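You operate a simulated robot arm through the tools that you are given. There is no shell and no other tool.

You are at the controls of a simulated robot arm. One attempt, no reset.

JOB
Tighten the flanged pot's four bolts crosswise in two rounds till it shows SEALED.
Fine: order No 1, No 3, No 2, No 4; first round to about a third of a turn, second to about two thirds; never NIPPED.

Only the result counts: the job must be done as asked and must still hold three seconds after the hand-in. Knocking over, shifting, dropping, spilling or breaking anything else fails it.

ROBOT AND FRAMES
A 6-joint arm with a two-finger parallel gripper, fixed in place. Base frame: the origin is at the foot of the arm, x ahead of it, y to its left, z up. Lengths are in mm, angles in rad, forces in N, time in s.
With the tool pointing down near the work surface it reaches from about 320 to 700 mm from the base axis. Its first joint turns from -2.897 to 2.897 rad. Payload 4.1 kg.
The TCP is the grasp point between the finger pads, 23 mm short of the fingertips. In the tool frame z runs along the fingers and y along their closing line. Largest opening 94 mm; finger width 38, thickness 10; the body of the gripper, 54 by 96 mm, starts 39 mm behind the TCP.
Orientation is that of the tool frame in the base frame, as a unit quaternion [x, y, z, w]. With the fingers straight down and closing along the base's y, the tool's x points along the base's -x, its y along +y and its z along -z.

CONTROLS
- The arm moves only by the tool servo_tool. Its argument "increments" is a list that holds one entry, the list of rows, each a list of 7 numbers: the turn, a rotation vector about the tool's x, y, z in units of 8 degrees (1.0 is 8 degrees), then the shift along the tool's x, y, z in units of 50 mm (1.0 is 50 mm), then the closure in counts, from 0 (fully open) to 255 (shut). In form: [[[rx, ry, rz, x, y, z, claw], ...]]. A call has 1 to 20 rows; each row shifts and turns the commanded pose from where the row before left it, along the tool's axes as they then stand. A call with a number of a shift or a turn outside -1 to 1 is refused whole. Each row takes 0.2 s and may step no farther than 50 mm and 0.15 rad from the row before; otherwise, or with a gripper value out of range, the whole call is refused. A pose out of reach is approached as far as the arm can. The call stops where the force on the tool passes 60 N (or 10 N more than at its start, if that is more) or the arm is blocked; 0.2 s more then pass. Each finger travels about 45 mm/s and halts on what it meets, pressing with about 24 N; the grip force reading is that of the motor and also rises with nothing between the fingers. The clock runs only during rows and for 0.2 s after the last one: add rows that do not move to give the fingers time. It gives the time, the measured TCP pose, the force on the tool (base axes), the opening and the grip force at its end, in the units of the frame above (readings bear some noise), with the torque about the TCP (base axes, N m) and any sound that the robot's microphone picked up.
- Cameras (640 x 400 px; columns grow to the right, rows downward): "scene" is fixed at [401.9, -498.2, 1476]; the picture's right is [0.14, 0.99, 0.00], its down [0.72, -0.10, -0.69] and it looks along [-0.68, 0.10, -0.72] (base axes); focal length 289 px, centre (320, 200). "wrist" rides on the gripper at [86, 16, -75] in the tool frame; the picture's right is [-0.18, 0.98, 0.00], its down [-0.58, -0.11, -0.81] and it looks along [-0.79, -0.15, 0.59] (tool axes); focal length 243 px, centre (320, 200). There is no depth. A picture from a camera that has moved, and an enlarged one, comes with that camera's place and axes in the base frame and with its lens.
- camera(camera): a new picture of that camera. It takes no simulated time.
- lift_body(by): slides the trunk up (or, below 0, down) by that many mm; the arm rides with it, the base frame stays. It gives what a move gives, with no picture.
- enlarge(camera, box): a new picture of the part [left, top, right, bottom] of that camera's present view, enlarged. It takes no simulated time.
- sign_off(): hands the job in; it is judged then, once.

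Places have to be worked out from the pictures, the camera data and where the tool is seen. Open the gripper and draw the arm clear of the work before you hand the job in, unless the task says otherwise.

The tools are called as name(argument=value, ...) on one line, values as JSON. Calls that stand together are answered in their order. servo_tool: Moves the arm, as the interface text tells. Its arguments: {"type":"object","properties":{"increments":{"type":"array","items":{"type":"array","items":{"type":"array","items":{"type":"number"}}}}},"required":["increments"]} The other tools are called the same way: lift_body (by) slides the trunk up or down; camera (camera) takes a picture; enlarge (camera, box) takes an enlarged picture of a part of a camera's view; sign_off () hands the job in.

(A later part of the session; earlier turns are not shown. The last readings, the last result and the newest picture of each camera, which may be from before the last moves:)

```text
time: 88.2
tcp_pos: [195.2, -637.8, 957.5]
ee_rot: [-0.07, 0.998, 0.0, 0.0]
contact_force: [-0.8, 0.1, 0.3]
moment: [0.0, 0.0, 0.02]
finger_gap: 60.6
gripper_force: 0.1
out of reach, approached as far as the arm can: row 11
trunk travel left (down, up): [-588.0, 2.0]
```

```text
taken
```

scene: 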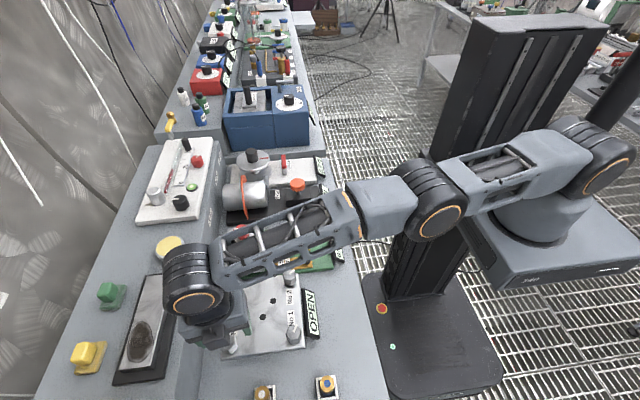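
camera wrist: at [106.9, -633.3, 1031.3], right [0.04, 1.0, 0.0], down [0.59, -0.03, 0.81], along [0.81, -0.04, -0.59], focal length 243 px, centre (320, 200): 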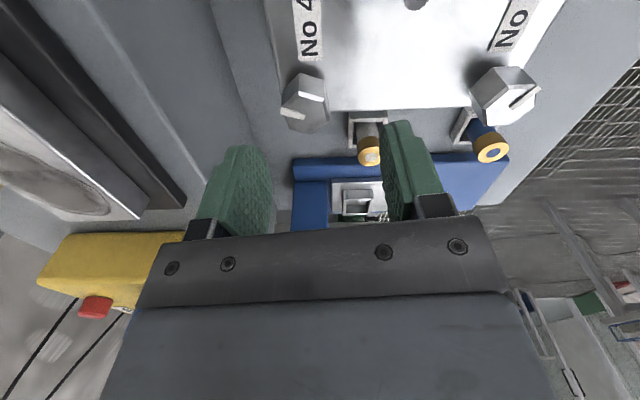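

The vertical tool ends ~9 mm short of No4 (limit r≈667). A slight outward lean of 3.5° will gain the missing reach and is harmless for gripping; I apply it about the TCP and then move out to No4's estimated spot.

servo_tool(increments=[[[0.216, -0.034, 0, 0, 0, 0, 90], [0.216, -0.034, 0, 0, 0, 0, 90], [0, 0, 0, 0, 0, 0, 90], [0, 0, 0, -0.01, -0.09, 0, 90], [0, 0, 0, -0.01, -0.09, 0, 90], [0, 0, 0, 0, 0, 0, 90], [0, 0, 0, 0, 0, 0, 90]]])

camera(camera="wrist")

enlarge(camera="wrist", box=[256, 70, 352, 130])

enlarge(camera="wrist", box=[256, 100, 352, 160])

```text
time: 89.8
tcp_pos: [198.0, -645.0, 959.2]
ee_rot: [-0.07, 0.997, -0.03, 0.007]
contact_force: [0.8, 0.6, 0.4]
moment: [0.0, -0.01, 0.02]
finger_gap: 60.8
gripper_force: 0.1
trunk travel left (down, up): [-588.0, 2.0]
```

```text
taken
camera wrist: at [108.5, -636.2, 1030.6], right [0.04, 1.0, -0.06], down [0.58, 0.02, 0.82], along [0.82, -0.07, -0.57], focal length 243 px, centre (320, 200)
```

wrist: 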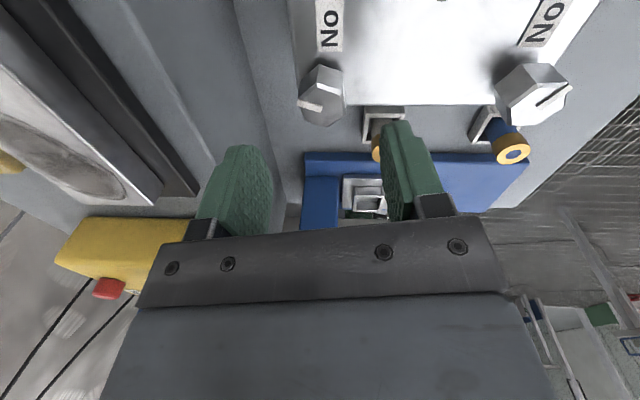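

```text
6.67 times, centred on (304, 100) of wrist
camera zoom: at [108.5, -636.2, 1030.6], right [0.04, 1.0, -0.06], down [0.58, 0.02, 0.82], along [0.82, -0.07, -0.57], focal length 1618 px, centre (427, 867)
```

zoom: 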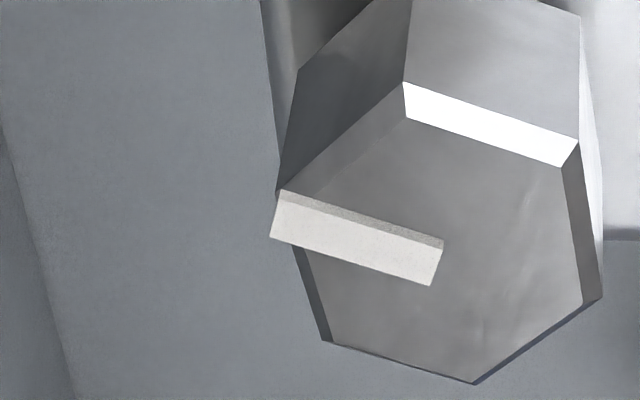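

```text
6.67 times, centred on (304, 130) of wrist
camera zoom: at [108.5, -636.2, 1030.6], right [0.04, 1.0, -0.06], down [0.58, 0.02, 0.82], along [0.82, -0.07, -0.57], focal length 1618 px, centre (427, 667)
```

zoom: 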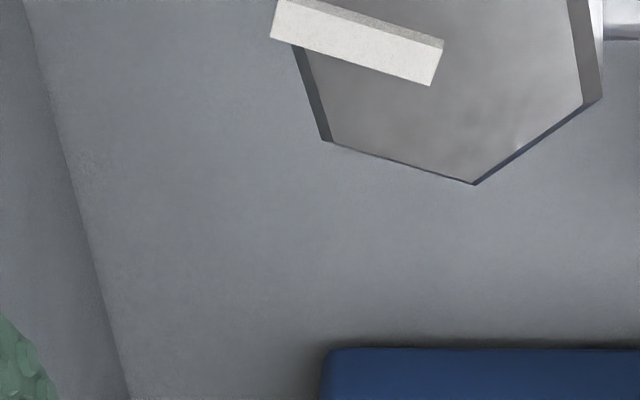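

Reached with the lean, no reach warning. No4's hex is ~1° off and its centre ≈(−0.8, +2.3) mm in the tool frame (bias-corrected); I correct and descend 56 mm along the tool axis, then compare with the reference grip view.

servo_tool(increments=[[[0, 0, -0.125, -0.016, 0.046, 0, 90], [0, 0, 0, 0, 0, 0.14, 90], [0, 0, 0, 0, 0, 0.14, 90], [0, 0, 0, 0, 0, 0.14, 90], [0, 0, 0, 0, 0, 0.14, 90], [0, 0, 0, 0, 0, 0.14, 90], [0, 0, 0, 0, 0, 0.14, 90], [0, 0, 0, 0, 0, 0.14, 90], [0, 0, 0, 0, 0, 0.14, 90], [0, 0, 0, 0, 0, 0, 90], [0, 0, 0, 0, 0, 0, 90]]])

enlarge(camera="wrist", box=[256, 115, 384, 195])

enlarge(camera="wrist", box=[224, 90, 416, 210])

camera(camera="scene")

```text
time: 92.2
tcp_pos: [197.6, -644.1, 902.4]
ee_rot: [-0.08, 0.996, -0.029, 0.007]
contact_force: [-0.4, 0.2, 0.0]
moment: [-0.02, -0.01, 0.01]
finger_gap: 60.8
gripper_force: 0.0
trunk travel left (down, up): [-588.0, 2.0]
```

```text
5.00 times, centred on (320, 155) of wrist
camera zoom: at [110.4, -636.7, 974.5], right [0.03, 1.0, -0.06], down [0.58, 0.03, 0.82], along [0.82, -0.06, -0.57], focal length 1213 px, centre (320, 425)
```

zoom: 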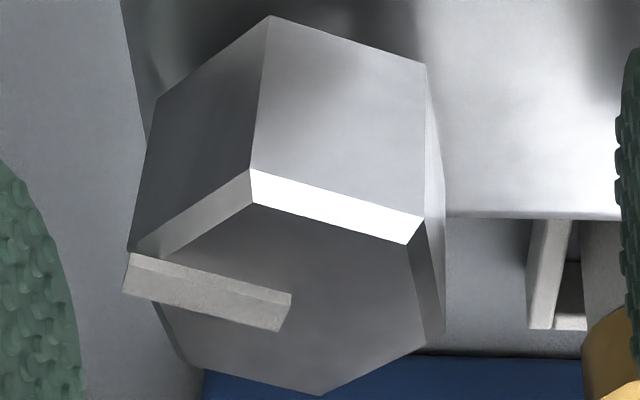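

```text
3.33 times, centred on (320, 150) of wrist
camera zoom: at [110.4, -636.7, 974.5], right [0.03, 1.0, -0.06], down [0.58, 0.03, 0.82], along [0.82, -0.06, -0.57], focal length 809 px, centre (320, 367)
```

zoom: 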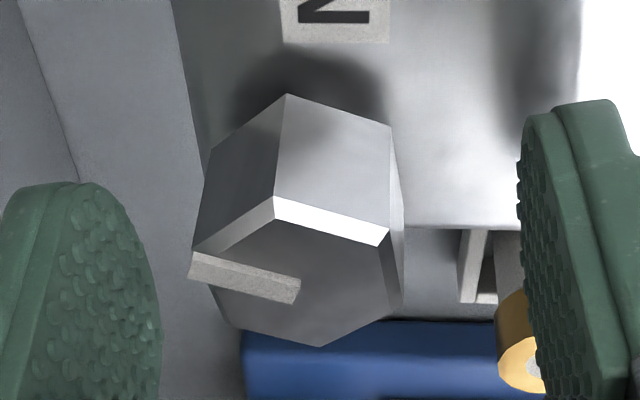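

```text
taken
```

scene: 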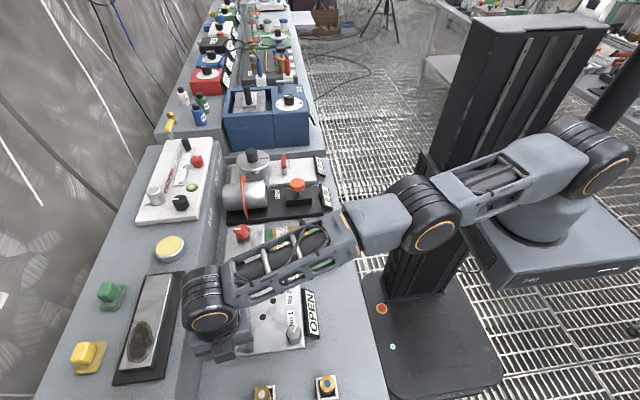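

The head is ≈2.5 mm toward −y and 1 mm toward +x compared with the reference grip. I shift by that and close.

servo_tool(increments=[[[0, 0, 0, 0.02, -0.05, 0, 90], [0, 0, 0, 0, 0, 0, 90], [0, 0, 0, 0, 0, 0, 255], [0, 0, 0, 0, 0, 0, 255], [0, 0, 0, 0, 0, 0, 255], [0, 0, 0, 0, 0, 0, 255], [0, 0, 0, 0, 0, 0, 255]]])

enlarge(camera="wrist", box=[256, 115, 384, 195])

```text
time: 93.8
tcp_pos: [199.8, -646.5, 901.7]
ee_rot: [-0.079, 0.996, -0.031, 0.007]
contact_force: [3.8, -18.1, 4.2]
moment: [0.46, 0.13, 0.04]
finger_gap: 32.7
gripper_force: 45.0
out of reach, approached as far as the arm can: row 1
trunk travel left (down, up): [-588.0, 2.0]
```

```text
5.00 times, centred on (320, 155) of wrist
camera zoom: at [110.6, -638.4, 974.6], right [0.03, 1.0, -0.06], down [0.58, 0.03, 0.82], along [0.82, -0.06, -0.57], focal length 1213 px, centre (320, 425)
```

zoom: 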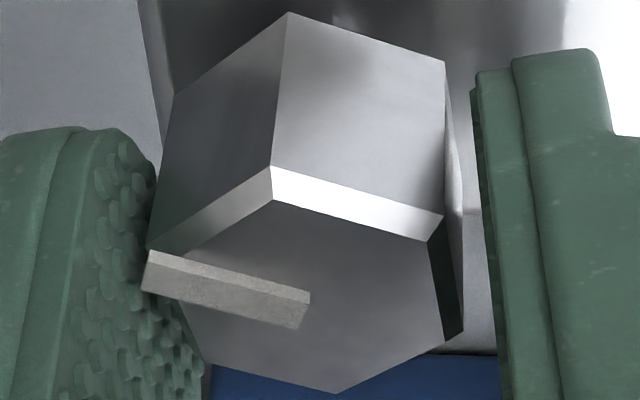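

The last 2 mm were out of reach, leaving an 18 N side load. Rather than force it, I open and back up; I'll do No4 in two 60° turns with the tool's x pointing inward (ψ 51°→111°) and the head held off-centre toward the reach limit.

servo_tool(increments=[[[0, 0, 0, 0, 0, 0, 90], [0, 0, 0, 0, 0, 0, 90], [0, 0, 0, 0, 0, 0, 90], [0, 0, 0, 0, 0, 0, 90], [0, 0, 0, 0, 0, -0.15, 90], [0, 0, 0, 0, 0, -0.3, 90], [0, 0, 0, 0, 0, -0.3, 90], [0, 0, 0, 0, 0, -0.3, 90], [0, 0, 0, 0, 0, 0, 90], [0, 0, 0, 0, 0, 0, 90]]])

enlarge(camera="wrist", box=[256, 70, 352, 130])

```text
time: 96.0
tcp_pos: [196.9, -641.7, 954.5]
ee_rot: [-0.079, 0.996, -0.03, 0.006]
contact_force: [0.7, 0.5, -0.3]
moment: [-0.01, -0.02, -0.02]
finger_gap: 61.1
gripper_force: 0.1
trunk travel left (down, up): [-588.0, 2.0]
```

```text
6.67 times, centred on (304, 100) of wrist
camera zoom: at [109.7, -634.6, 1026.5], right [0.03, 1.0, -0.06], down [0.58, 0.03, 0.82], along [0.82, -0.06, -0.57], focal length 1618 px, centre (427, 867)
```

zoom: 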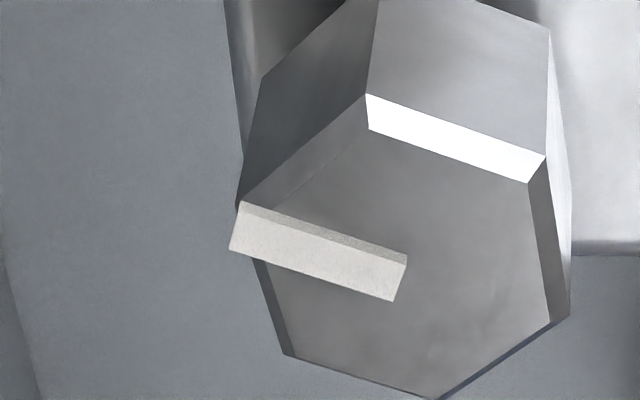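

No4 has not moved by the trial grip (hex still at α≈20.7°). I now rotate to ψ≈51° and place the TCP ~7 mm inward of the bolt along tool x.

servo_tool(increments=[[[0, 0, 0.9375, 0, 0, 0, 90], [0, 0, 0.9375, 0, 0, 0, 90], [0, 0, 0.9375, 0, 0, 0, 90], [0, 0, 0.9375, 0, 0, 0, 90], [0, 0, 0.9375, 0, 0, 0, 90], [0, 0, 0.9375, 0, 0, 0, 90], [0, 0, 0.9375, 0, 0, 0, 90], [0, 0, 0.9375, 0, 0, 0, 90], [0, 0, 0, 0.112, -0.034, 0, 90], [0, 0, 0, 0, 0, 0, 90], [0, 0, 0, 0, 0, 0, 90]]])

camera(camera="wrist")

enlarge(camera="wrist", box=[272, 75, 368, 135])

enlarge(camera="wrist", box=[272, 105, 368, 165])

```text
time: 98.4
tcp_pos: [193.3, -638.4, 954.7]
ee_rot: [0.43, 0.902, -0.022, 0.02]
contact_force: [-0.1, -0.7, -0.9]
moment: [-0.02, 0.0, 0.02]
finger_gap: 61.0
gripper_force: 0.1
trunk travel left (down, up): [-588.0, 2.0]
```

```text
taken
camera wrist: at [150.4, -556.7, 1022.6], right [0.88, 0.48, -0.01], down [0.27, -0.47, 0.84], along [0.39, -0.74, -0.54], focal length 243 px, centre (320, 200)
```

wrist: 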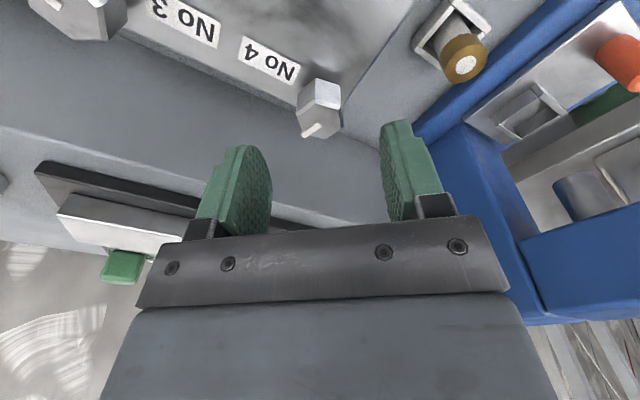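

```text
6.67 times, centred on (320, 105) of wrist
camera zoom: at [150.4, -556.7, 1022.6], right [0.88, 0.48, -0.01], down [0.27, -0.47, 0.84], along [0.39, -0.74, -0.54], focal length 1618 px, centre (320, 833)
```

zoom: 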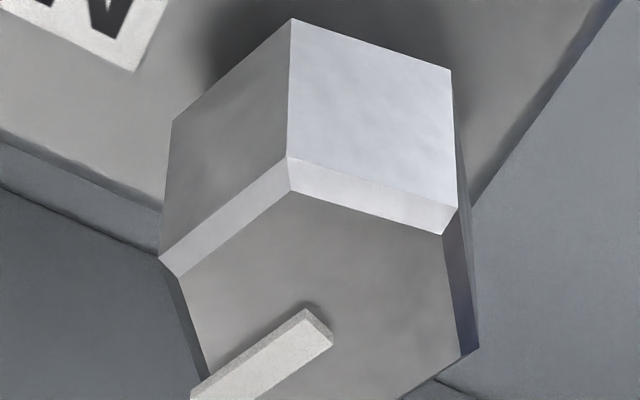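

```text
6.67 times, centred on (320, 135) of wrist
camera zoom: at [150.4, -556.7, 1022.6], right [0.88, 0.48, -0.01], down [0.27, -0.47, 0.84], along [0.39, -0.74, -0.54], focal length 1618 px, centre (320, 633)
```

zoom: 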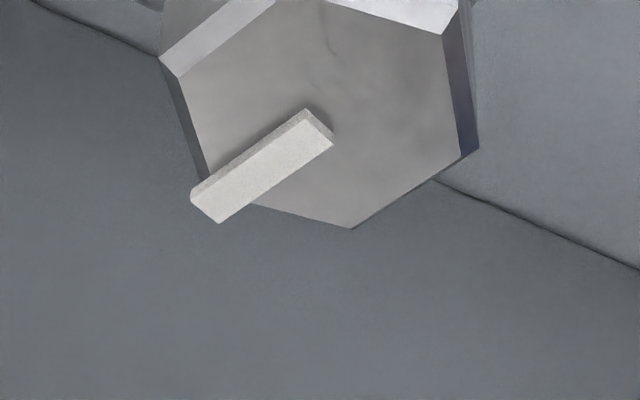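

No4 is in view, centre est. ≈(−8, −1) mm. I shift (−1, −1) mm, descend 52 mm along the tool axis, and compare with the reference.

servo_tool(increments=[[[0, 0, 0, -0.02, -0.02, 0, 90], [0, 0, 0, 0, 0, 0.14, 90], [0, 0, 0, 0, 0, 0.14, 90], [0, 0, 0, 0, 0, 0.14, 90], [0, 0, 0, 0, 0, 0.14, 90], [0, 0, 0, 0, 0, 0.14, 90], [0, 0, 0, 0, 0, 0.14, 90], [0, 0, 0, 0, 0, 0.1, 90], [0, 0, 0, 0, 0, 0.1, 90], [0, 0, 0, 0, 0, 0, 90], [0, 0, 0, 0, 0, 0, 90]]])

enlarge(camera="wrist", box=[256, 115, 384, 195])

enlarge(camera="wrist", box=[224, 90, 416, 210])

```text
time: 100.8
tcp_pos: [195.4, -642.1, 902.6]
ee_rot: [0.43, 0.902, -0.022, 0.02]
contact_force: [-0.5, 0.4, -0.1]
moment: [-0.05, 0.0, -0.01]
finger_gap: 60.8
gripper_force: 0.1
trunk travel left (down, up): [-588.0, 2.0]
```

```text
5.00 times, centred on (320, 155) of wrist
camera zoom: at [151.5, -560.7, 971.4], right [0.88, 0.48, -0.01], down [0.27, -0.47, 0.84], along [0.39, -0.74, -0.54], focal length 1213 px, centre (320, 425)
```

zoom: 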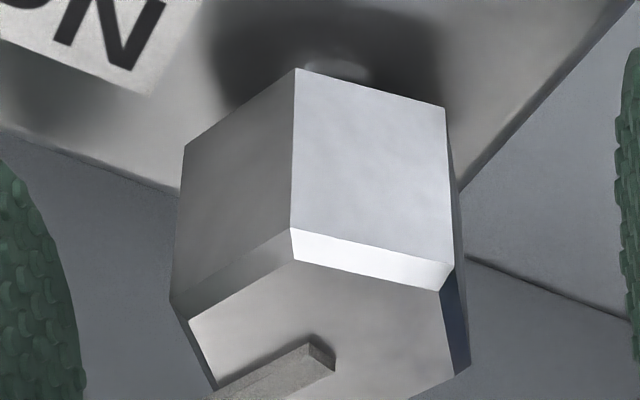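

```text
3.33 times, centred on (320, 150) of wrist
camera zoom: at [151.5, -560.7, 971.4], right [0.88, 0.48, -0.01], down [0.27, -0.47, 0.84], along [0.39, -0.74, -0.54], focal length 809 px, centre (320, 367)
```

zoom: 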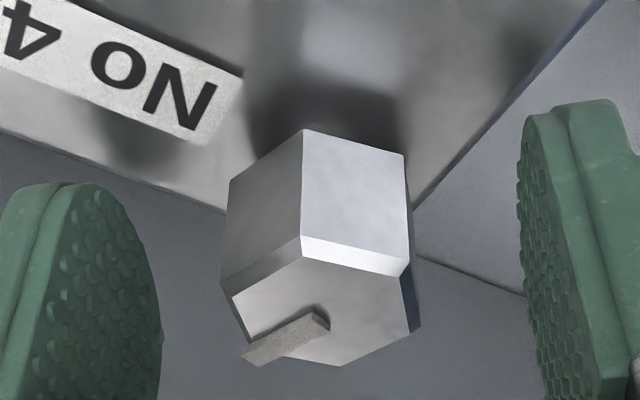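

The head is at c≈(−5.4, −0.4) mm. I shift (+1.0, −0.4) so it sits at (−6.4, 0), then close.

servo_tool(increments=[[[0, 0, 0, 0.02, -0.008, 0, 90], [0, 0, 0, 0, 0, 0, 90], [0, 0, 0, 0, 0, 0, 255], [0, 0, 0, 0, 0, 0, 255], [0, 0, 0, 0, 0, 0, 255], [0, 0, 0, 0, 0, 0, 255], [0, 0, 0, 0, 0, 0, 255]]])

enlarge(camera="wrist", box=[256, 120, 384, 200])

```text
time: 102.4
tcp_pos: [192.7, -641.9, 902.2]
ee_rot: [0.43, 0.902, -0.022, 0.02]
contact_force: [-0.3, -0.8, -0.1]
moment: [0.69, -0.69, 0.0]
finger_gap: 32.3
gripper_force: 45.4
trunk travel left (down, up): [-588.0, 2.0]
```

```text
5.00 times, centred on (320, 160) of wrist
camera zoom: at [150.7, -560.0, 971.2], right [0.88, 0.48, -0.01], down [0.27, -0.47, 0.84], along [0.39, -0.74, -0.54], focal length 1213 px, centre (320, 400)
```

zoom: 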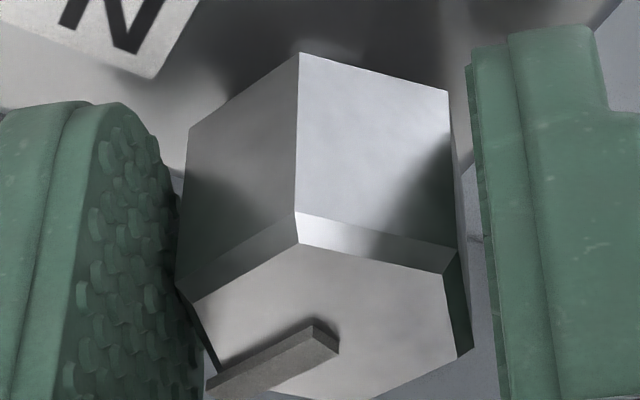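

No4 is gripped with no net side force. I turn 60° clockwise about the bolt axis (with the orbit compensation).

servo_tool(increments=[[[0, 0, 0.5, -0.0003, 0.0089, 0, 255], [0, 0, 0.5, -0.0003, 0.0089, 0, 255], [0, 0, 0.5, -0.0003, 0.0089, 0, 255], [0, 0, 0.5, -0.0003, 0.0089, 0, 255], [0, 0, 0.5, -0.0003, 0.0089, 0, 255], [0, 0, 0, 0, 0, 0, 255]]])

enlarge(camera="wrist", box=[256, 120, 384, 200])

```text
time: 103.8
tcp_pos: [195.3, -641.3, 901.7]
ee_rot: [0.58, 0.814, -0.018, 0.023]
contact_force: [-2.9, 4.4, -4.8]
moment: [0.05, -0.13, -0.02]
finger_gap: 31.7
gripper_force: 44.9
trunk travel left (down, up): [-588.0, 2.0]
```

```text
5.00 times, centred on (320, 160) of wrist
camera zoom: at [181.5, -549.5, 971.3], right [0.99, 0.15, 0.01], down [0.07, -0.54, 0.84], along [0.13, -0.83, -0.54], focal length 1213 px, centre (320, 400)
```

zoom: 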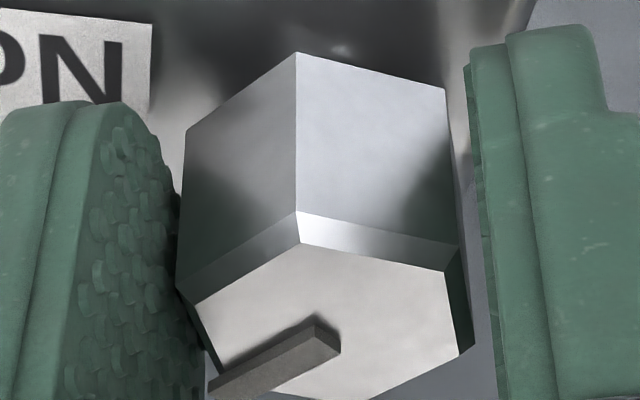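

The bolt follows with small forces (ψ≈71°). I continue the next 40° to ψ≈111°.

servo_tool(increments=[[[0, 0, 0.5, -0.0003, 0.0089, 0, 255], [0, 0, 0.5, -0.0003, 0.0089, 0, 255], [0, 0, 0.5, -0.0003, 0.0089, 0, 255], [0, 0, 0.5, -0.0003, 0.0089, 0, 255], [0, 0, 0.5, -0.0003, 0.0089, 0, 255], [0, 0, 0.5, -0.0003, 0.0089, 0, 255], [0, 0, 0.5, -0.0003, 0.0089, 0, 255], [0, 0, 0.5, -0.0003, 0.0089, 0, 255], [0, 0, 0.5, -0.0003, 0.0089, 0, 255], [0, 0, 0.5, -0.0003, 0.0089, 0, 255], [0, 0, 0, 0, 0, 0, 255]]])

enlarge(camera="wrist", box=[256, 120, 384, 200])

camera(camera="scene")

```text
time: 106.2
tcp_pos: [198.4, -641.1, 902.7]
ee_rot: [0.824, 0.566, -0.01, 0.029]
contact_force: [-2.4, -1.2, -0.7]
moment: [-0.79, 1.34, -0.05]
finger_gap: 32.3
gripper_force: 45.4
trunk travel left (down, up): [-588.0, 2.0]
```

```text
5.00 times, centred on (320, 160) of wrist
camera zoom: at [244.0, -561.6, 973.3], right [0.85, -0.52, 0.05], down [-0.32, -0.45, 0.83], along [-0.41, -0.72, -0.56], focal length 1213 px, centre (320, 400)
```

zoom: 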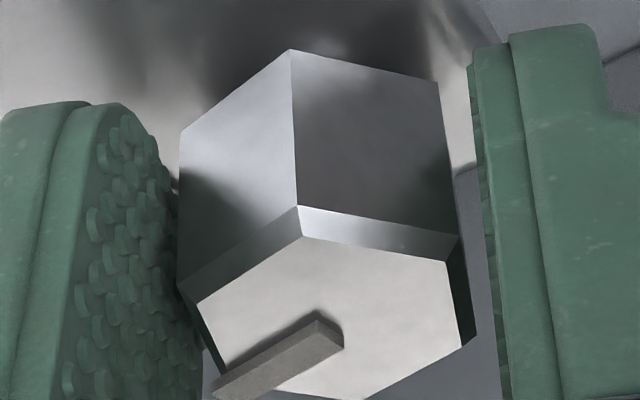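

```text
taken
```

scene: 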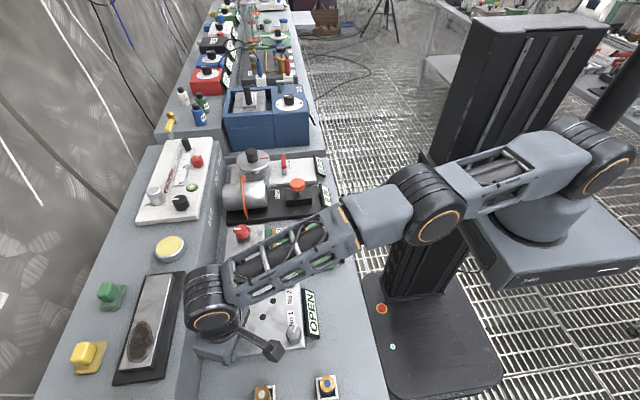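

Turned 60° (ψ=111°), loads small. I open, rotate back −60° around the bolt with the fingers open, and re-check the picture before regripping.

servo_tool(increments=[[[0, 0, 0, 0, 0, 0, 90], [0, 0, 0, 0, 0, 0, 90], [0, 0, 0, 0, 0, 0, 90], [0, 0, 0, 0, 0, 0, 90], [0, 0, -0.9375, -0.0011, -0.0167, 0, 90], [0, 0, -0.9375, -0.0011, -0.0167, 0, 90], [0, 0, -0.9375, -0.0011, -0.0167, 0, 90], [0, 0, -0.9375, -0.0011, -0.0167, 0, 90], [0, 0, -0.9375, -0.0011, -0.0167, 0, 90], [0, 0, -0.9375, -0.0011, -0.0167, 0, 90], [0, 0, -0.9375, -0.0011, -0.0167, 0, 90], [0, 0, -0.9375, -0.0011, -0.0167, 0, 90], [0, 0, 0, 0, 0, 0, 90], [0, 0, 0, 0, 0, 0, 90]]])

enlarge(camera="wrist", box=[256, 120, 384, 200])

enlarge(camera="wrist", box=[224, 90, 416, 210])

```text
time: 109.2
tcp_pos: [192.8, -642.1, 902.1]
ee_rot: [0.429, 0.903, -0.022, 0.02]
contact_force: [0.2, 0.5, -0.2]
moment: [0.0, 0.01, 0.04]
finger_gap: 60.9
gripper_force: 0.1
trunk travel left (down, up): [-588.0, 2.0]
```

```text
5.00 times, centred on (320, 160) of wrist
camera zoom: at [149.7, -560.4, 970.9], right [0.88, 0.48, -0.01], down [0.27, -0.47, 0.84], along [0.4, -0.74, -0.54], focal length 1213 px, centre (320, 400)
```

zoom: 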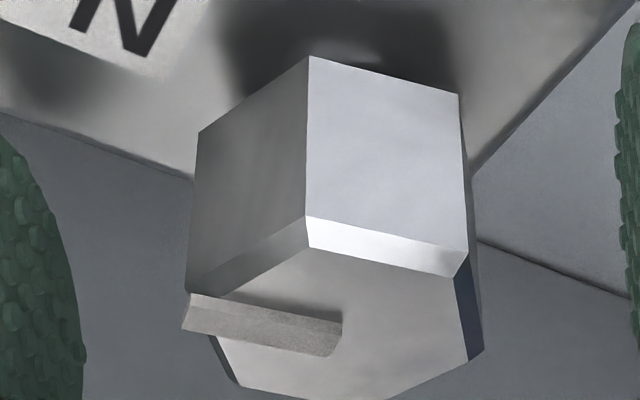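

```text
3.33 times, centred on (320, 150) of wrist
camera zoom: at [149.7, -560.4, 970.9], right [0.88, 0.48, -0.01], down [0.27, -0.47, 0.84], along [0.4, -0.74, -0.54], focal length 809 px, centre (320, 367)
```

zoom: 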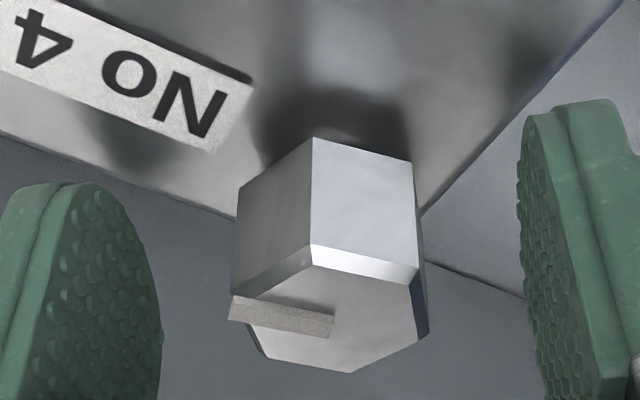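

The mark shows the 60° gained and the flats are aligned again; the head is ~0.7 mm toward +y. I shift that and close for the second 60°.

servo_tool(increments=[[[0, 0, 0, 0, 0.014, 0, 90], [0, 0, 0, 0, 0, 0, 255], [0, 0, 0, 0, 0, 0, 255], [0, 0, 0, 0, 0, 0, 255], [0, 0, 0, 0, 0, 0, 255], [0, 0, 0, 0, 0, 0, 255]]])

enlarge(camera="wrist", box=[256, 120, 384, 200])

```text
time: 110.6
tcp_pos: [194.7, -642.1, 902.0]
ee_rot: [0.43, 0.902, -0.022, 0.02]
contact_force: [2.7, 3.0, 0.4]
moment: [0.88, -0.66, -0.01]
finger_gap: 32.0
gripper_force: 45.3
trunk travel left (down, up): [-588.0, 2.0]
```

```text
5.00 times, centred on (320, 160) of wrist
camera zoom: at [150.5, -559.9, 971.0], right [0.88, 0.48, -0.01], down [0.27, -0.47, 0.84], along [0.4, -0.74, -0.54], focal length 1213 px, centre (320, 400)
```

zoom: 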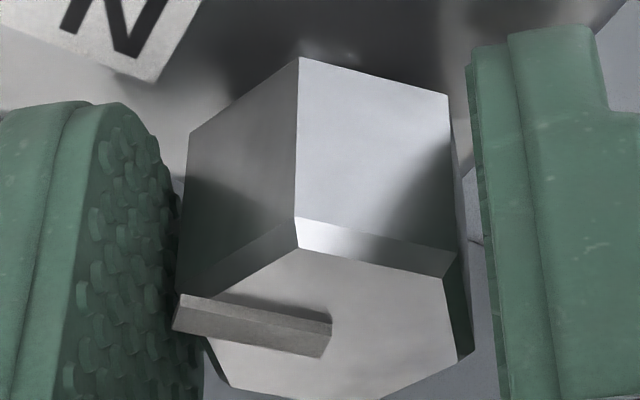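

Gripped centrally again. I turn the second 60° of No4's first third.

servo_tool(increments=[[[0, 0, 0.5, -0.0003, 0.0089, 0, 255], [0, 0, 0.5, -0.0003, 0.0089, 0, 255], [0, 0, 0.5, -0.0003, 0.0089, 0, 255], [0, 0, 0.5, -0.0003, 0.0089, 0, 255], [0, 0, 0.5, -0.0003, 0.0089, 0, 255], [0, 0, 0.5, -0.0003, 0.0089, 0, 255], [0, 0, 0.5, -0.0003, 0.0089, 0, 255], [0, 0, 0.5, -0.0003, 0.0089, 0, 255], [0, 0, 0.5, -0.0003, 0.0089, 0, 255], [0, 0, 0.5, -0.0003, 0.0089, 0, 255], [0, 0, 0.5, -0.0003, 0.0089, 0, 255], [0, 0, 0.5, -0.0003, 0.0089, 0, 255], [0, 0, 0.5, -0.0003, 0.0089, 0, 255], [0, 0, 0.5, -0.0003, 0.0089, 0, 255], [0, 0, 0.5, -0.0003, 0.0089, 0, 255], [0, 0, 0, 0, 0, 0, 255]]])

enlarge(camera="wrist", box=[256, 120, 384, 200])

enlarge(camera="scene", box=[200, 250, 360, 370])

```text
time: 114.0
tcp_pos: [199.1, -641.4, 901.6]
ee_rot: [0.824, 0.566, -0.008, 0.029]
contact_force: [0.6, 0.6, 0.5]
moment: [-0.39, 1.25, -0.01]
finger_gap: 32.4
gripper_force: 45.4
trunk travel left (down, up): [-588.0, 2.0]
```

```text
5.00 times, centred on (320, 160) of wrist
camera zoom: at [244.1, -561.2, 973.0], right [0.85, -0.52, 0.05], down [-0.32, -0.46, 0.83], along [-0.41, -0.72, -0.56], focal length 1213 px, centre (320, 400)
```

zoom: 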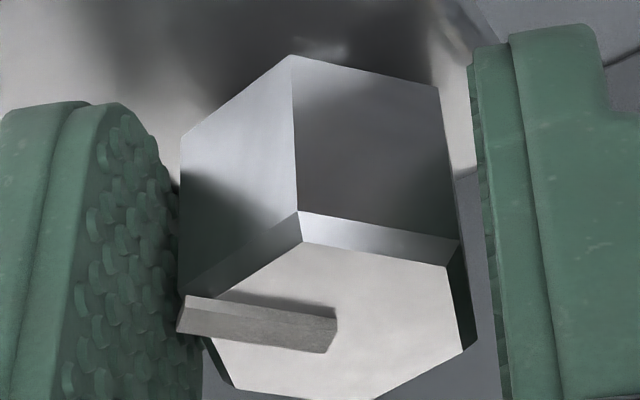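

```text
3.33 times, centred on (280, 310) of scene
camera zoom: at [401.9, -498.2, 1476.0], right [0.14, 0.99, 0.0], down [0.72, -0.1, -0.69], along [-0.68, 0.1, -0.72], focal length 964 px, centre (453, -167)
```

zoom: 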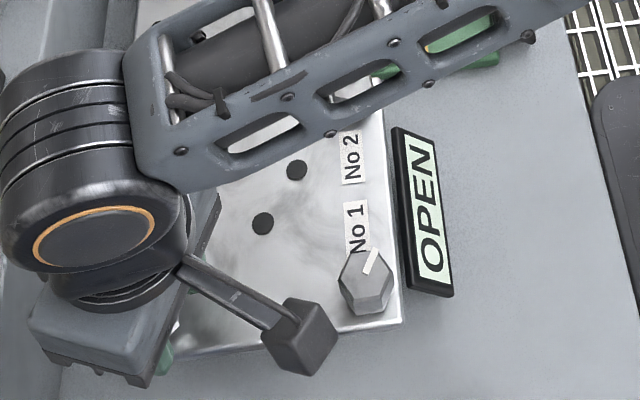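

No4 now has its full first third; loads are near zero. I open, lift 60 mm along the tool, move back inward over No1 and take out the lean.

servo_tool(increments=[[[0, 0, 0, 0, 0, 0, 90], [0, 0, 0, 0, 0, 0, 90], [0, 0, 0, 0, 0, 0, 90], [0, 0, 0, 0, 0, 0, 90], [0, 0, 0, 0, 0, -0.1, 90], [0, 0, 0, 0, 0, -0.2, 90], [0, 0, 0, 0, 0, -0.3, 90], [0, 0, 0, 0, 0, -0.3, 90], [0, 0, 0, 0, 0, -0.3, 90], [0, 0, 0, 0, 0, -0.3, 90], [0, 0, 0, 0.438, -0.176, 0, 90], [0, 0, 0, 0.438, -0.176, 0, 90], [0, 0, 0, 0.438, -0.176, 0, 90], [0, 0, 0, 0.438, -0.176, 0, 90], [0, 0, 0, 0.438, -0.176, 0, 90], [0.1345, 0.1725, 0, 0, 0, 0, 90], [0.1345, 0.1725, 0, 0, 0, 0, 90], [0, 0, 0, 0, 0, 0, 90], [0, 0, 0, 0, 0, 0, 90]]])

enlarge(camera="scene", box=[200, 250, 360, 370])

camera(camera="wrist")

```text
time: 118.0
tcp_pos: [195.9, -519.8, 969.3]
ee_rot: [0.824, 0.567, 0.001, 0.0]
contact_force: [-0.9, -0.1, 0.9]
moment: [-0.02, 0.0, 0.0]
finger_gap: 61.2
gripper_force: 0.1
trunk travel left (down, up): [-588.0, 2.0]
```

```text
3.33 times, centred on (280, 310) of scene
camera zoom: at [401.9, -498.2, 1476.0], right [0.14, 0.99, 0.0], down [0.72, -0.1, -0.69], along [-0.68, 0.1, -0.72], focal length 964 px, centre (453, -167)
```

zoom: 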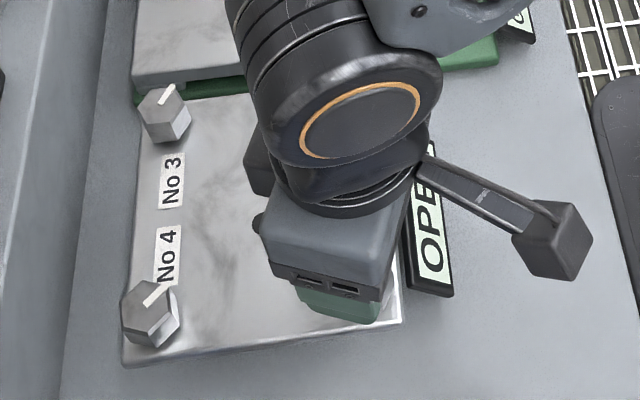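

```text
taken
camera wrist: at [242.5, -443.9, 1045.3], right [0.85, -0.52, 0.0], down [-0.31, -0.5, 0.81], along [-0.42, -0.69, -0.59], focal length 243 px, centre (320, 200)
```

wrist: 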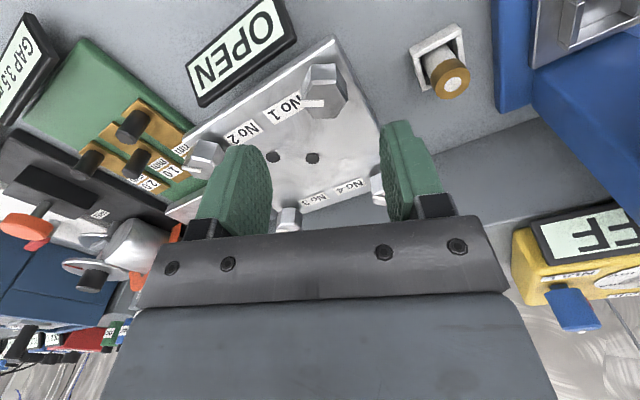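

Round one is complete on all four bolts; display OPEN. Round two starts with No1: I rotate back to ψ=30°, centre over (196.9, −523) and lower to z≈945.

servo_tool(increments=[[[0, 0, -0.9205, 0, 0, 0, 90], [0, 0, -0.9205, 0, 0, 0, 90], [0, 0, -0.9205, 0, 0, 0, 90], [0, 0, -0.9205, 0, 0, 0, 90], [0, 0, -0.9205, 0, 0, 0, 90], [0, 0, -0.9205, 0, 0, 0, 90], [0, 0, -0.9205, 0, 0, 0, 90], [0, 0, -0.9205, 0, 0, 0, 90], [0, 0, -0.9205, 0, 0, 0, 90], [0, 0, -0.9205, 0, 0, 0, 90], [0, 0, -0.9205, 0, 0, 0, 90], [0, 0, 0, -0.05, -0.046, 0, 90], [0, 0, 0, 0, 0, 0.24, 90], [0, 0, 0, 0, 0, 0.24, 90], [0, 0, 0, 0, 0, 0, 90], [0, 0, 0, 0, 0, 0, 90]]])

enlarge(camera="wrist", box=[272, 70, 368, 130])

enlarge(camera="wrist", box=[272, 100, 368, 160])

```text
time: 121.4
tcp_pos: [197.7, -521.8, 945.2]
ee_rot: [0.258, 0.966, 0.0, -0.001]
contact_force: [0.5, 0.7, -0.5]
moment: [0.04, 0.02, 0.02]
finger_gap: 60.9
gripper_force: 0.0
trunk travel left (down, up): [-588.0, 2.0]
```

```text
6.67 times, centred on (320, 100) of wrist
camera zoom: at [131.0, -464.0, 1019.9], right [0.65, 0.76, 0.0], down [0.45, -0.38, 0.81], along [0.61, -0.52, -0.59], focal length 1618 px, centre (320, 867)
```

zoom: 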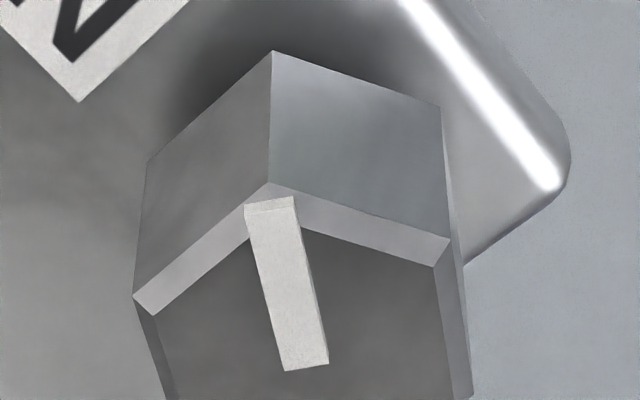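

```text
6.67 times, centred on (320, 130) of wrist
camera zoom: at [131.0, -464.0, 1019.9], right [0.65, 0.76, 0.0], down [0.45, -0.38, 0.81], along [0.61, -0.52, -0.59], focal length 1618 px, centre (320, 667)
```

zoom: 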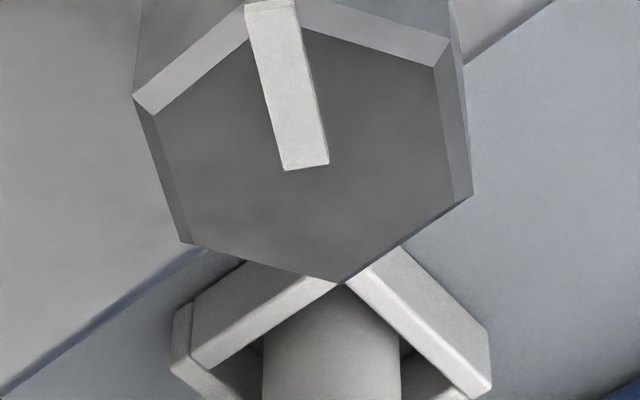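

No1's hex is aligned within 0.6° at ψ=30°, centre ≈(−0.9, −0.8) mm. I correct and descend 43 mm.

servo_tool(increments=[[[0, 0, -0.05, -0.018, -0.016, 0, 90], [0, 0, 0, 0, 0, 0.15, 90], [0, 0, 0, 0, 0, 0.15, 90], [0, 0, 0, 0, 0, 0.15, 90], [0, 0, 0, 0, 0, 0.15, 90], [0, 0, 0, 0, 0, 0.13, 90], [0, 0, 0, 0, 0, 0.13, 90], [0, 0, 0, 0, 0, 0, 90], [0, 0, 0, 0, 0, 0, 90]]])

enlarge(camera="wrist", box=[256, 115, 384, 195])

```text
time: 123.4
tcp_pos: [197.5, -523.6, 902.7]
ee_rot: [0.255, 0.967, 0.0, 0.0]
contact_force: [0.1, 0.0, 0.3]
moment: [-0.01, 0.02, 0.04]
finger_gap: 60.7
gripper_force: 0.0
trunk travel left (down, up): [-588.0, 2.0]
```

```text
5.00 times, centred on (320, 155) of wrist
camera zoom: at [130.1, -466.4, 977.7], right [0.64, 0.76, 0.0], down [0.45, -0.38, 0.81], along [0.62, -0.52, -0.59], focal length 1213 px, centre (320, 425)
```

zoom: 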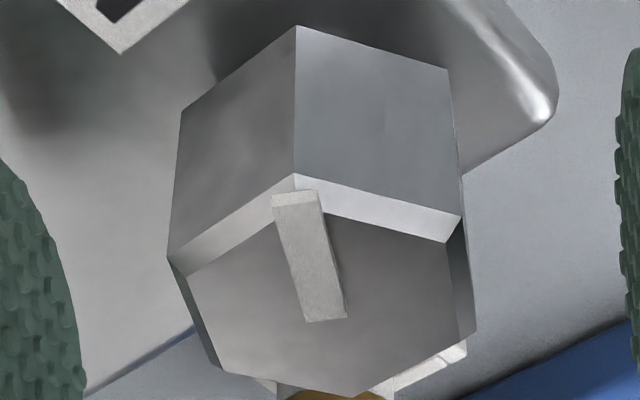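

The head is ~0.8 mm toward +y from the reference; I shift and close.

servo_tool(increments=[[[0, 0, 0, 0, 0.016, 0, 90], [0, 0, 0, 0, 0, 0, 90], [0, 0, 0, 0, 0, 0, 255], [0, 0, 0, 0, 0, 0, 255], [0, 0, 0, 0, 0, 0, 255], [0, 0, 0, 0, 0, 0, 255], [0, 0, 0, 0, 0, 0, 255]]])

enlarge(camera="wrist", box=[256, 115, 384, 195])

```text
time: 125.0
tcp_pos: [197.8, -523.2, 904.2]
ee_rot: [0.255, 0.967, 0.0, 0.0]
contact_force: [0.4, -0.3, 2.0]
moment: [0.37, -0.27, -0.02]
finger_gap: 31.7
gripper_force: 44.9
trunk travel left (down, up): [-588.0, 2.0]
```

```text
5.00 times, centred on (320, 155) of wrist
camera zoom: at [130.6, -465.8, 977.6], right [0.64, 0.76, 0.0], down [0.45, -0.38, 0.81], along [0.62, -0.52, -0.59], focal length 1213 px, centre (320, 425)
```

zoom: 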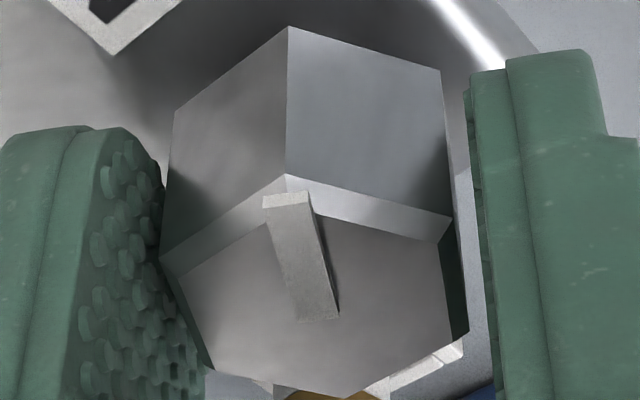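

No1 is held centrally (≈2 N). I turn 60° of its second third.

servo_tool(increments=[[[0, 0, 0.5, 0, 0, 0, 255], [0, 0, 0.5, 0, 0, 0, 255], [0, 0, 0.5, 0, 0, 0, 255], [0, 0, 0.5, 0, 0, 0, 255], [0, 0, 0.5, 0, 0, 0, 255], [0, 0, 0.5, 0, 0, 0, 255], [0, 0, 0.5, 0, 0, 0, 255], [0, 0, 0.5, 0, 0, 0, 255], [0, 0, 0.5, 0, 0, 0, 255], [0, 0, 0.5, 0, 0, 0, 255], [0, 0, 0.5, 0, 0, 0, 255], [0, 0, 0.5, 0, 0, 0, 255], [0, 0, 0.5, 0, 0, 0, 255], [0, 0, 0.5, 0, 0, 0, 255], [0, 0, 0.5, 0, 0, 0, 255], [0, 0, 0, 0, 0, 0, 255]]])

enlarge(camera="wrist", box=[256, 115, 384, 195])

camera(camera="wrist")

```text
time: 128.4
tcp_pos: [197.8, -523.4, 902.8]
ee_rot: [0.705, 0.71, 0.0, 0.0]
contact_force: [-3.9, -7.5, 3.9]
moment: [0.15, 0.5, 0.0]
finger_gap: 31.8
gripper_force: 44.3
trunk travel left (down, up): [-588.0, 2.0]
```

```text
5.00 times, centred on (320, 155) of wrist
camera zoom: at [213.2, -436.0, 977.5], right [0.98, -0.18, 0.0], down [-0.11, -0.58, 0.81], along [-0.14, -0.79, -0.59], focal length 1213 px, centre (320, 425)
```

zoom: 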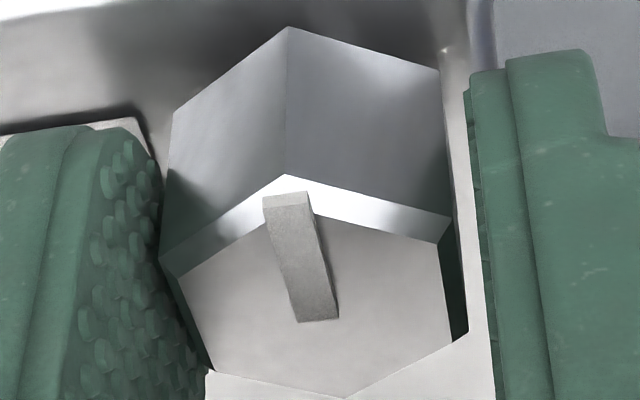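

```text
taken
camera wrist: at [213.2, -436.0, 977.5], right [0.98, -0.18, 0.0], down [-0.11, -0.58, 0.81], along [-0.14, -0.79, -0.59], focal length 243 px, centre (320, 200)
```

wrist: 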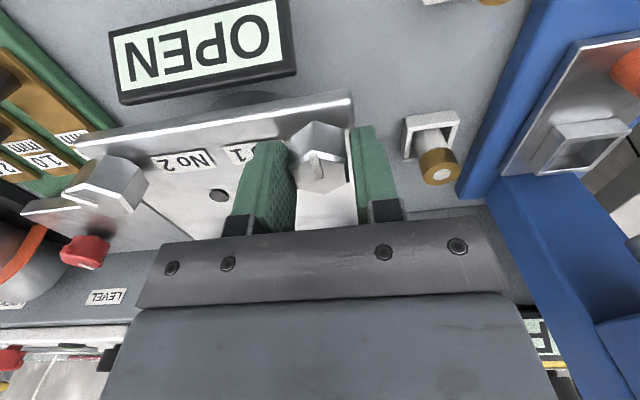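

ψ≈89.6°, display still OPEN, loads small. I turn the remaining 60° of No1.

servo_tool(increments=[[[0, 0, 0.5, 0, 0, 0, 255], [0, 0, 0.5, 0, 0, 0, 255], [0, 0, 0.5, 0, 0, 0, 255], [0, 0, 0.5, 0, 0, 0, 255], [0, 0, 0.5, 0, 0, 0, 255], [0, 0, 0.5, 0, 0, 0, 255], [0, 0, 0.5, 0, 0, 0, 255], [0, 0, 0.5, 0, 0, 0, 255], [0, 0, 0.5, 0, 0, 0, 255], [0, 0, 0.5, 0, 0, 0, 255], [0, 0, 0.5, 0, 0, 0, 255], [0, 0, 0.5, 0, 0, 0, 255], [0, 0, 0.5, 0, 0, 0, 255], [0, 0, 0.5, 0, 0, 0, 255], [0, 0, 0.5, 0, 0, 0, 255], [0, 0, 0, 0, 0, 0, 255]]])

enlarge(camera="wrist", box=[256, 115, 384, 195])

camera(camera="wrist")

```text
time: 131.8
tcp_pos: [196.9, -523.7, 903.5]
ee_rot: [0.965, 0.262, 0.0, 0.0]
contact_force: [-9.7, -8.2, 6.9]
moment: [-0.03, 0.79, -0.02]
finger_gap: 31.8
gripper_force: 44.6
trunk travel left (down, up): [-588.0, 2.0]
```

```text
5.00 times, centred on (320, 155) of wrist
camera zoom: at [280.0, -492.8, 977.6], right [0.34, -0.94, 0.0], down [-0.56, -0.2, 0.81], along [-0.76, -0.27, -0.59], focal length 1213 px, centre (320, 425)
```

zoom: 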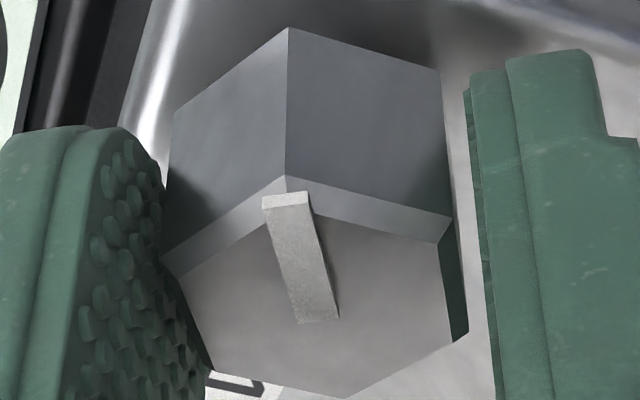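

```text
taken
camera wrist: at [280.0, -492.8, 977.6], right [0.34, -0.94, 0.0], down [-0.56, -0.2, 0.81], along [-0.76, -0.27, -0.59], focal length 243 px, centre (320, 200)
```

wrist: 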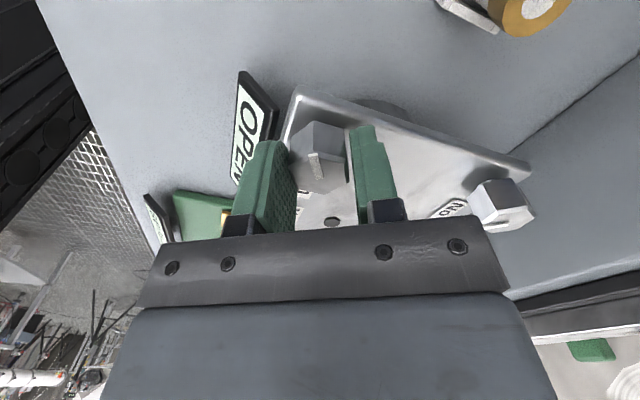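

No1 is at two thirds (240°). I open, lift 85 mm, then rotate back to ψ≈31° and travel to No3 (73.6, −647).

servo_tool(increments=[[[0, 0, 0, 0, 0, 0, 90], [0, 0, 0, 0, 0, 0, 90], [0, 0, 0, 0, 0, 0, 90], [0, 0, 0, 0, 0, 0, 90], [0, 0, 0, 0, 0, -0.1, 90], [0, 0, 0, 0, 0, -0.2, 90], [0, 0, 0, 0, 0, -0.2, 90], [0, 0, 0, 0, 0, -0.2, 90], [0, 0, 0, 0, 0, -0.2, 90], [0, 0, 0, 0, 0, -0.4, 90], [0, 0, 0, 0, 0, -0.4, 90], [0, 0, 0, 0, 0, 0, 90], [0, 0, 0, 0, 0, 0, 90]]])

enlarge(camera="wrist", box=[240, 30, 400, 130])

servo_tool(increments=[[[0, 0, -0.992, 0, 0, 0, 90], [0, 0, -0.992, 0, 0, 0, 90], [0, 0, -0.992, 0, 0, 0, 90], [0, 0, -0.992, 0, 0, 0, 90], [0, 0, -0.992, 0, 0, 0, 90], [0, 0, -0.992, 0, 0, 0, 90], [0, 0, -0.992, 0, 0, 0, 90], [0, 0, -0.992, 0, 0, 0, 90], [0, 0, -0.992, 0, 0, 0, 90], [0, 0, -0.992, 0, 0, 0, 90], [0, 0, -0.992, 0, 0, 0, 90], [0, 0, -0.992, 0, 0, 0, 90], [0, 0, -0.992, 0, 0, 0, 90], [0, 0, -0.992, 0, 0, 0, 90], [0, 0, -0.992, 0, 0, 0, 90], [0, 0, 0, 0, 0, 0, 90]]])

```text
time: 134.6
tcp_pos: [197.3, -524.2, 989.1]
ee_rot: [0.965, 0.263, 0.001, 0.001]
contact_force: [0.4, 0.2, -0.2]
moment: [0.0, -0.01, 0.02]
finger_gap: 60.9
gripper_force: 0.1
trunk travel left (down, up): [-588.0, 2.0]
```

```text
4.00 times, centred on (320, 80) of wrist
camera zoom: at [281.4, -494.0, 1063.6], right [0.34, -0.94, 0.0], down [-0.56, -0.2, 0.81], along [-0.76, -0.27, -0.59], focal length 970 px, centre (320, 680)
```

zoom: 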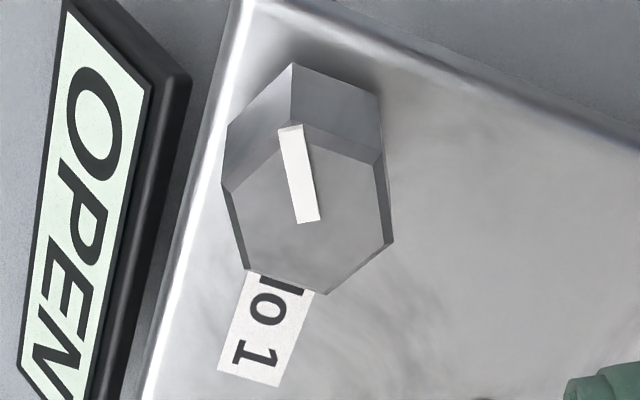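

```text
time: 138.0
tcp_pos: [197.6, -522.1, 988.1]
ee_rot: [0.262, 0.965, 0.0, 0.001]
contact_force: [0.6, 0.0, 0.3]
moment: [-0.01, 0.01, -0.03]
finger_gap: 60.7
gripper_force: 0.0
trunk travel left (down, up): [-588.0, 2.0]
```

No1's mark confirms 240°, display OPEN. Now I travel to No3 and lower to z≈945.

servo_tool(increments=[[[0, 0, 0, 0.142, -0.5663, 0, 90], [0, 0, 0, 0.142, -0.5663, 0, 90], [0, 0, 0, 0.142, -0.5663, 0, 90], [0, 0, 0, 0.142, -0.5663, 0, 90], [0, 0, 0, 0.142, -0.5663, 0, 90], [0, 0, 0, 0.142, -0.5663, 0, 90], [0, 0, 0, 0, 0, 0, 90], [0, 0, 0, 0, 0, 0.43, 90], [0, 0, 0, 0, 0, 0.43, 90], [0, 0, 0, 0, 0, 0, 90], [0, 0, 0, 0, 0, 0, 90]]])

camera(camera="wrist")

enlarge(camera="wrist", box=[272, 70, 368, 130])

enlarge(camera="wrist", box=[272, 100, 368, 160])

```text
time: 140.4
tcp_pos: [76.4, -650.6, 944.0]
ee_rot: [0.262, 0.965, 0.001, 0.0]
contact_force: [0.1, 0.7, 0.4]
moment: [-0.04, -0.01, 0.02]
finger_gap: 60.9
gripper_force: 0.1
trunk travel left (down, up): [-588.0, 2.0]
```

```text
taken
camera wrist: at [10.1, -590.6, 1019.4], right [0.66, 0.75, 0.0], down [0.45, -0.39, 0.81], along [0.61, -0.53, -0.59], focal length 243 px, centre (320, 200)
```

wrist: 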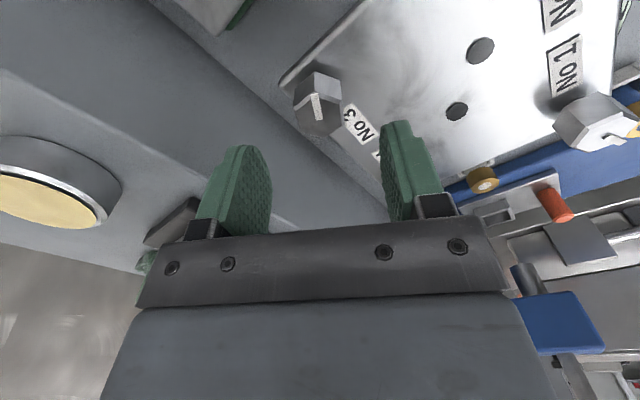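

```text
6.67 times, centred on (320, 100) of wrist
camera zoom: at [10.1, -590.6, 1019.4], right [0.66, 0.75, 0.0], down [0.45, -0.39, 0.81], along [0.61, -0.53, -0.59], focal length 1618 px, centre (320, 867)
```

zoom: 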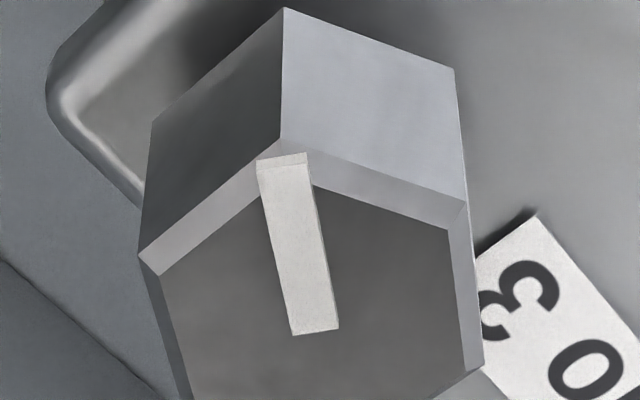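

```text
6.67 times, centred on (320, 130) of wrist
camera zoom: at [10.1, -590.6, 1019.4], right [0.66, 0.75, 0.0], down [0.45, -0.39, 0.81], along [0.61, -0.53, -0.59], focal length 1618 px, centre (320, 667)
```

zoom: 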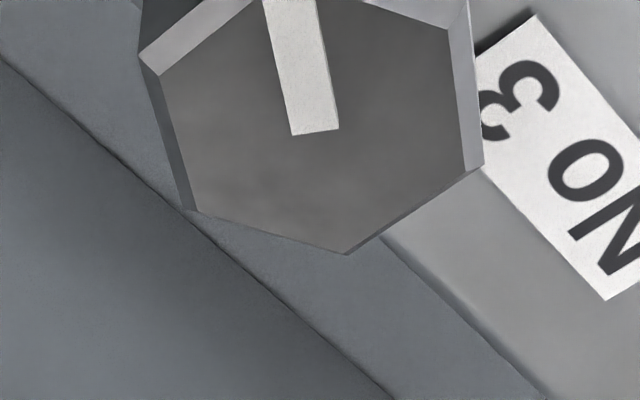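

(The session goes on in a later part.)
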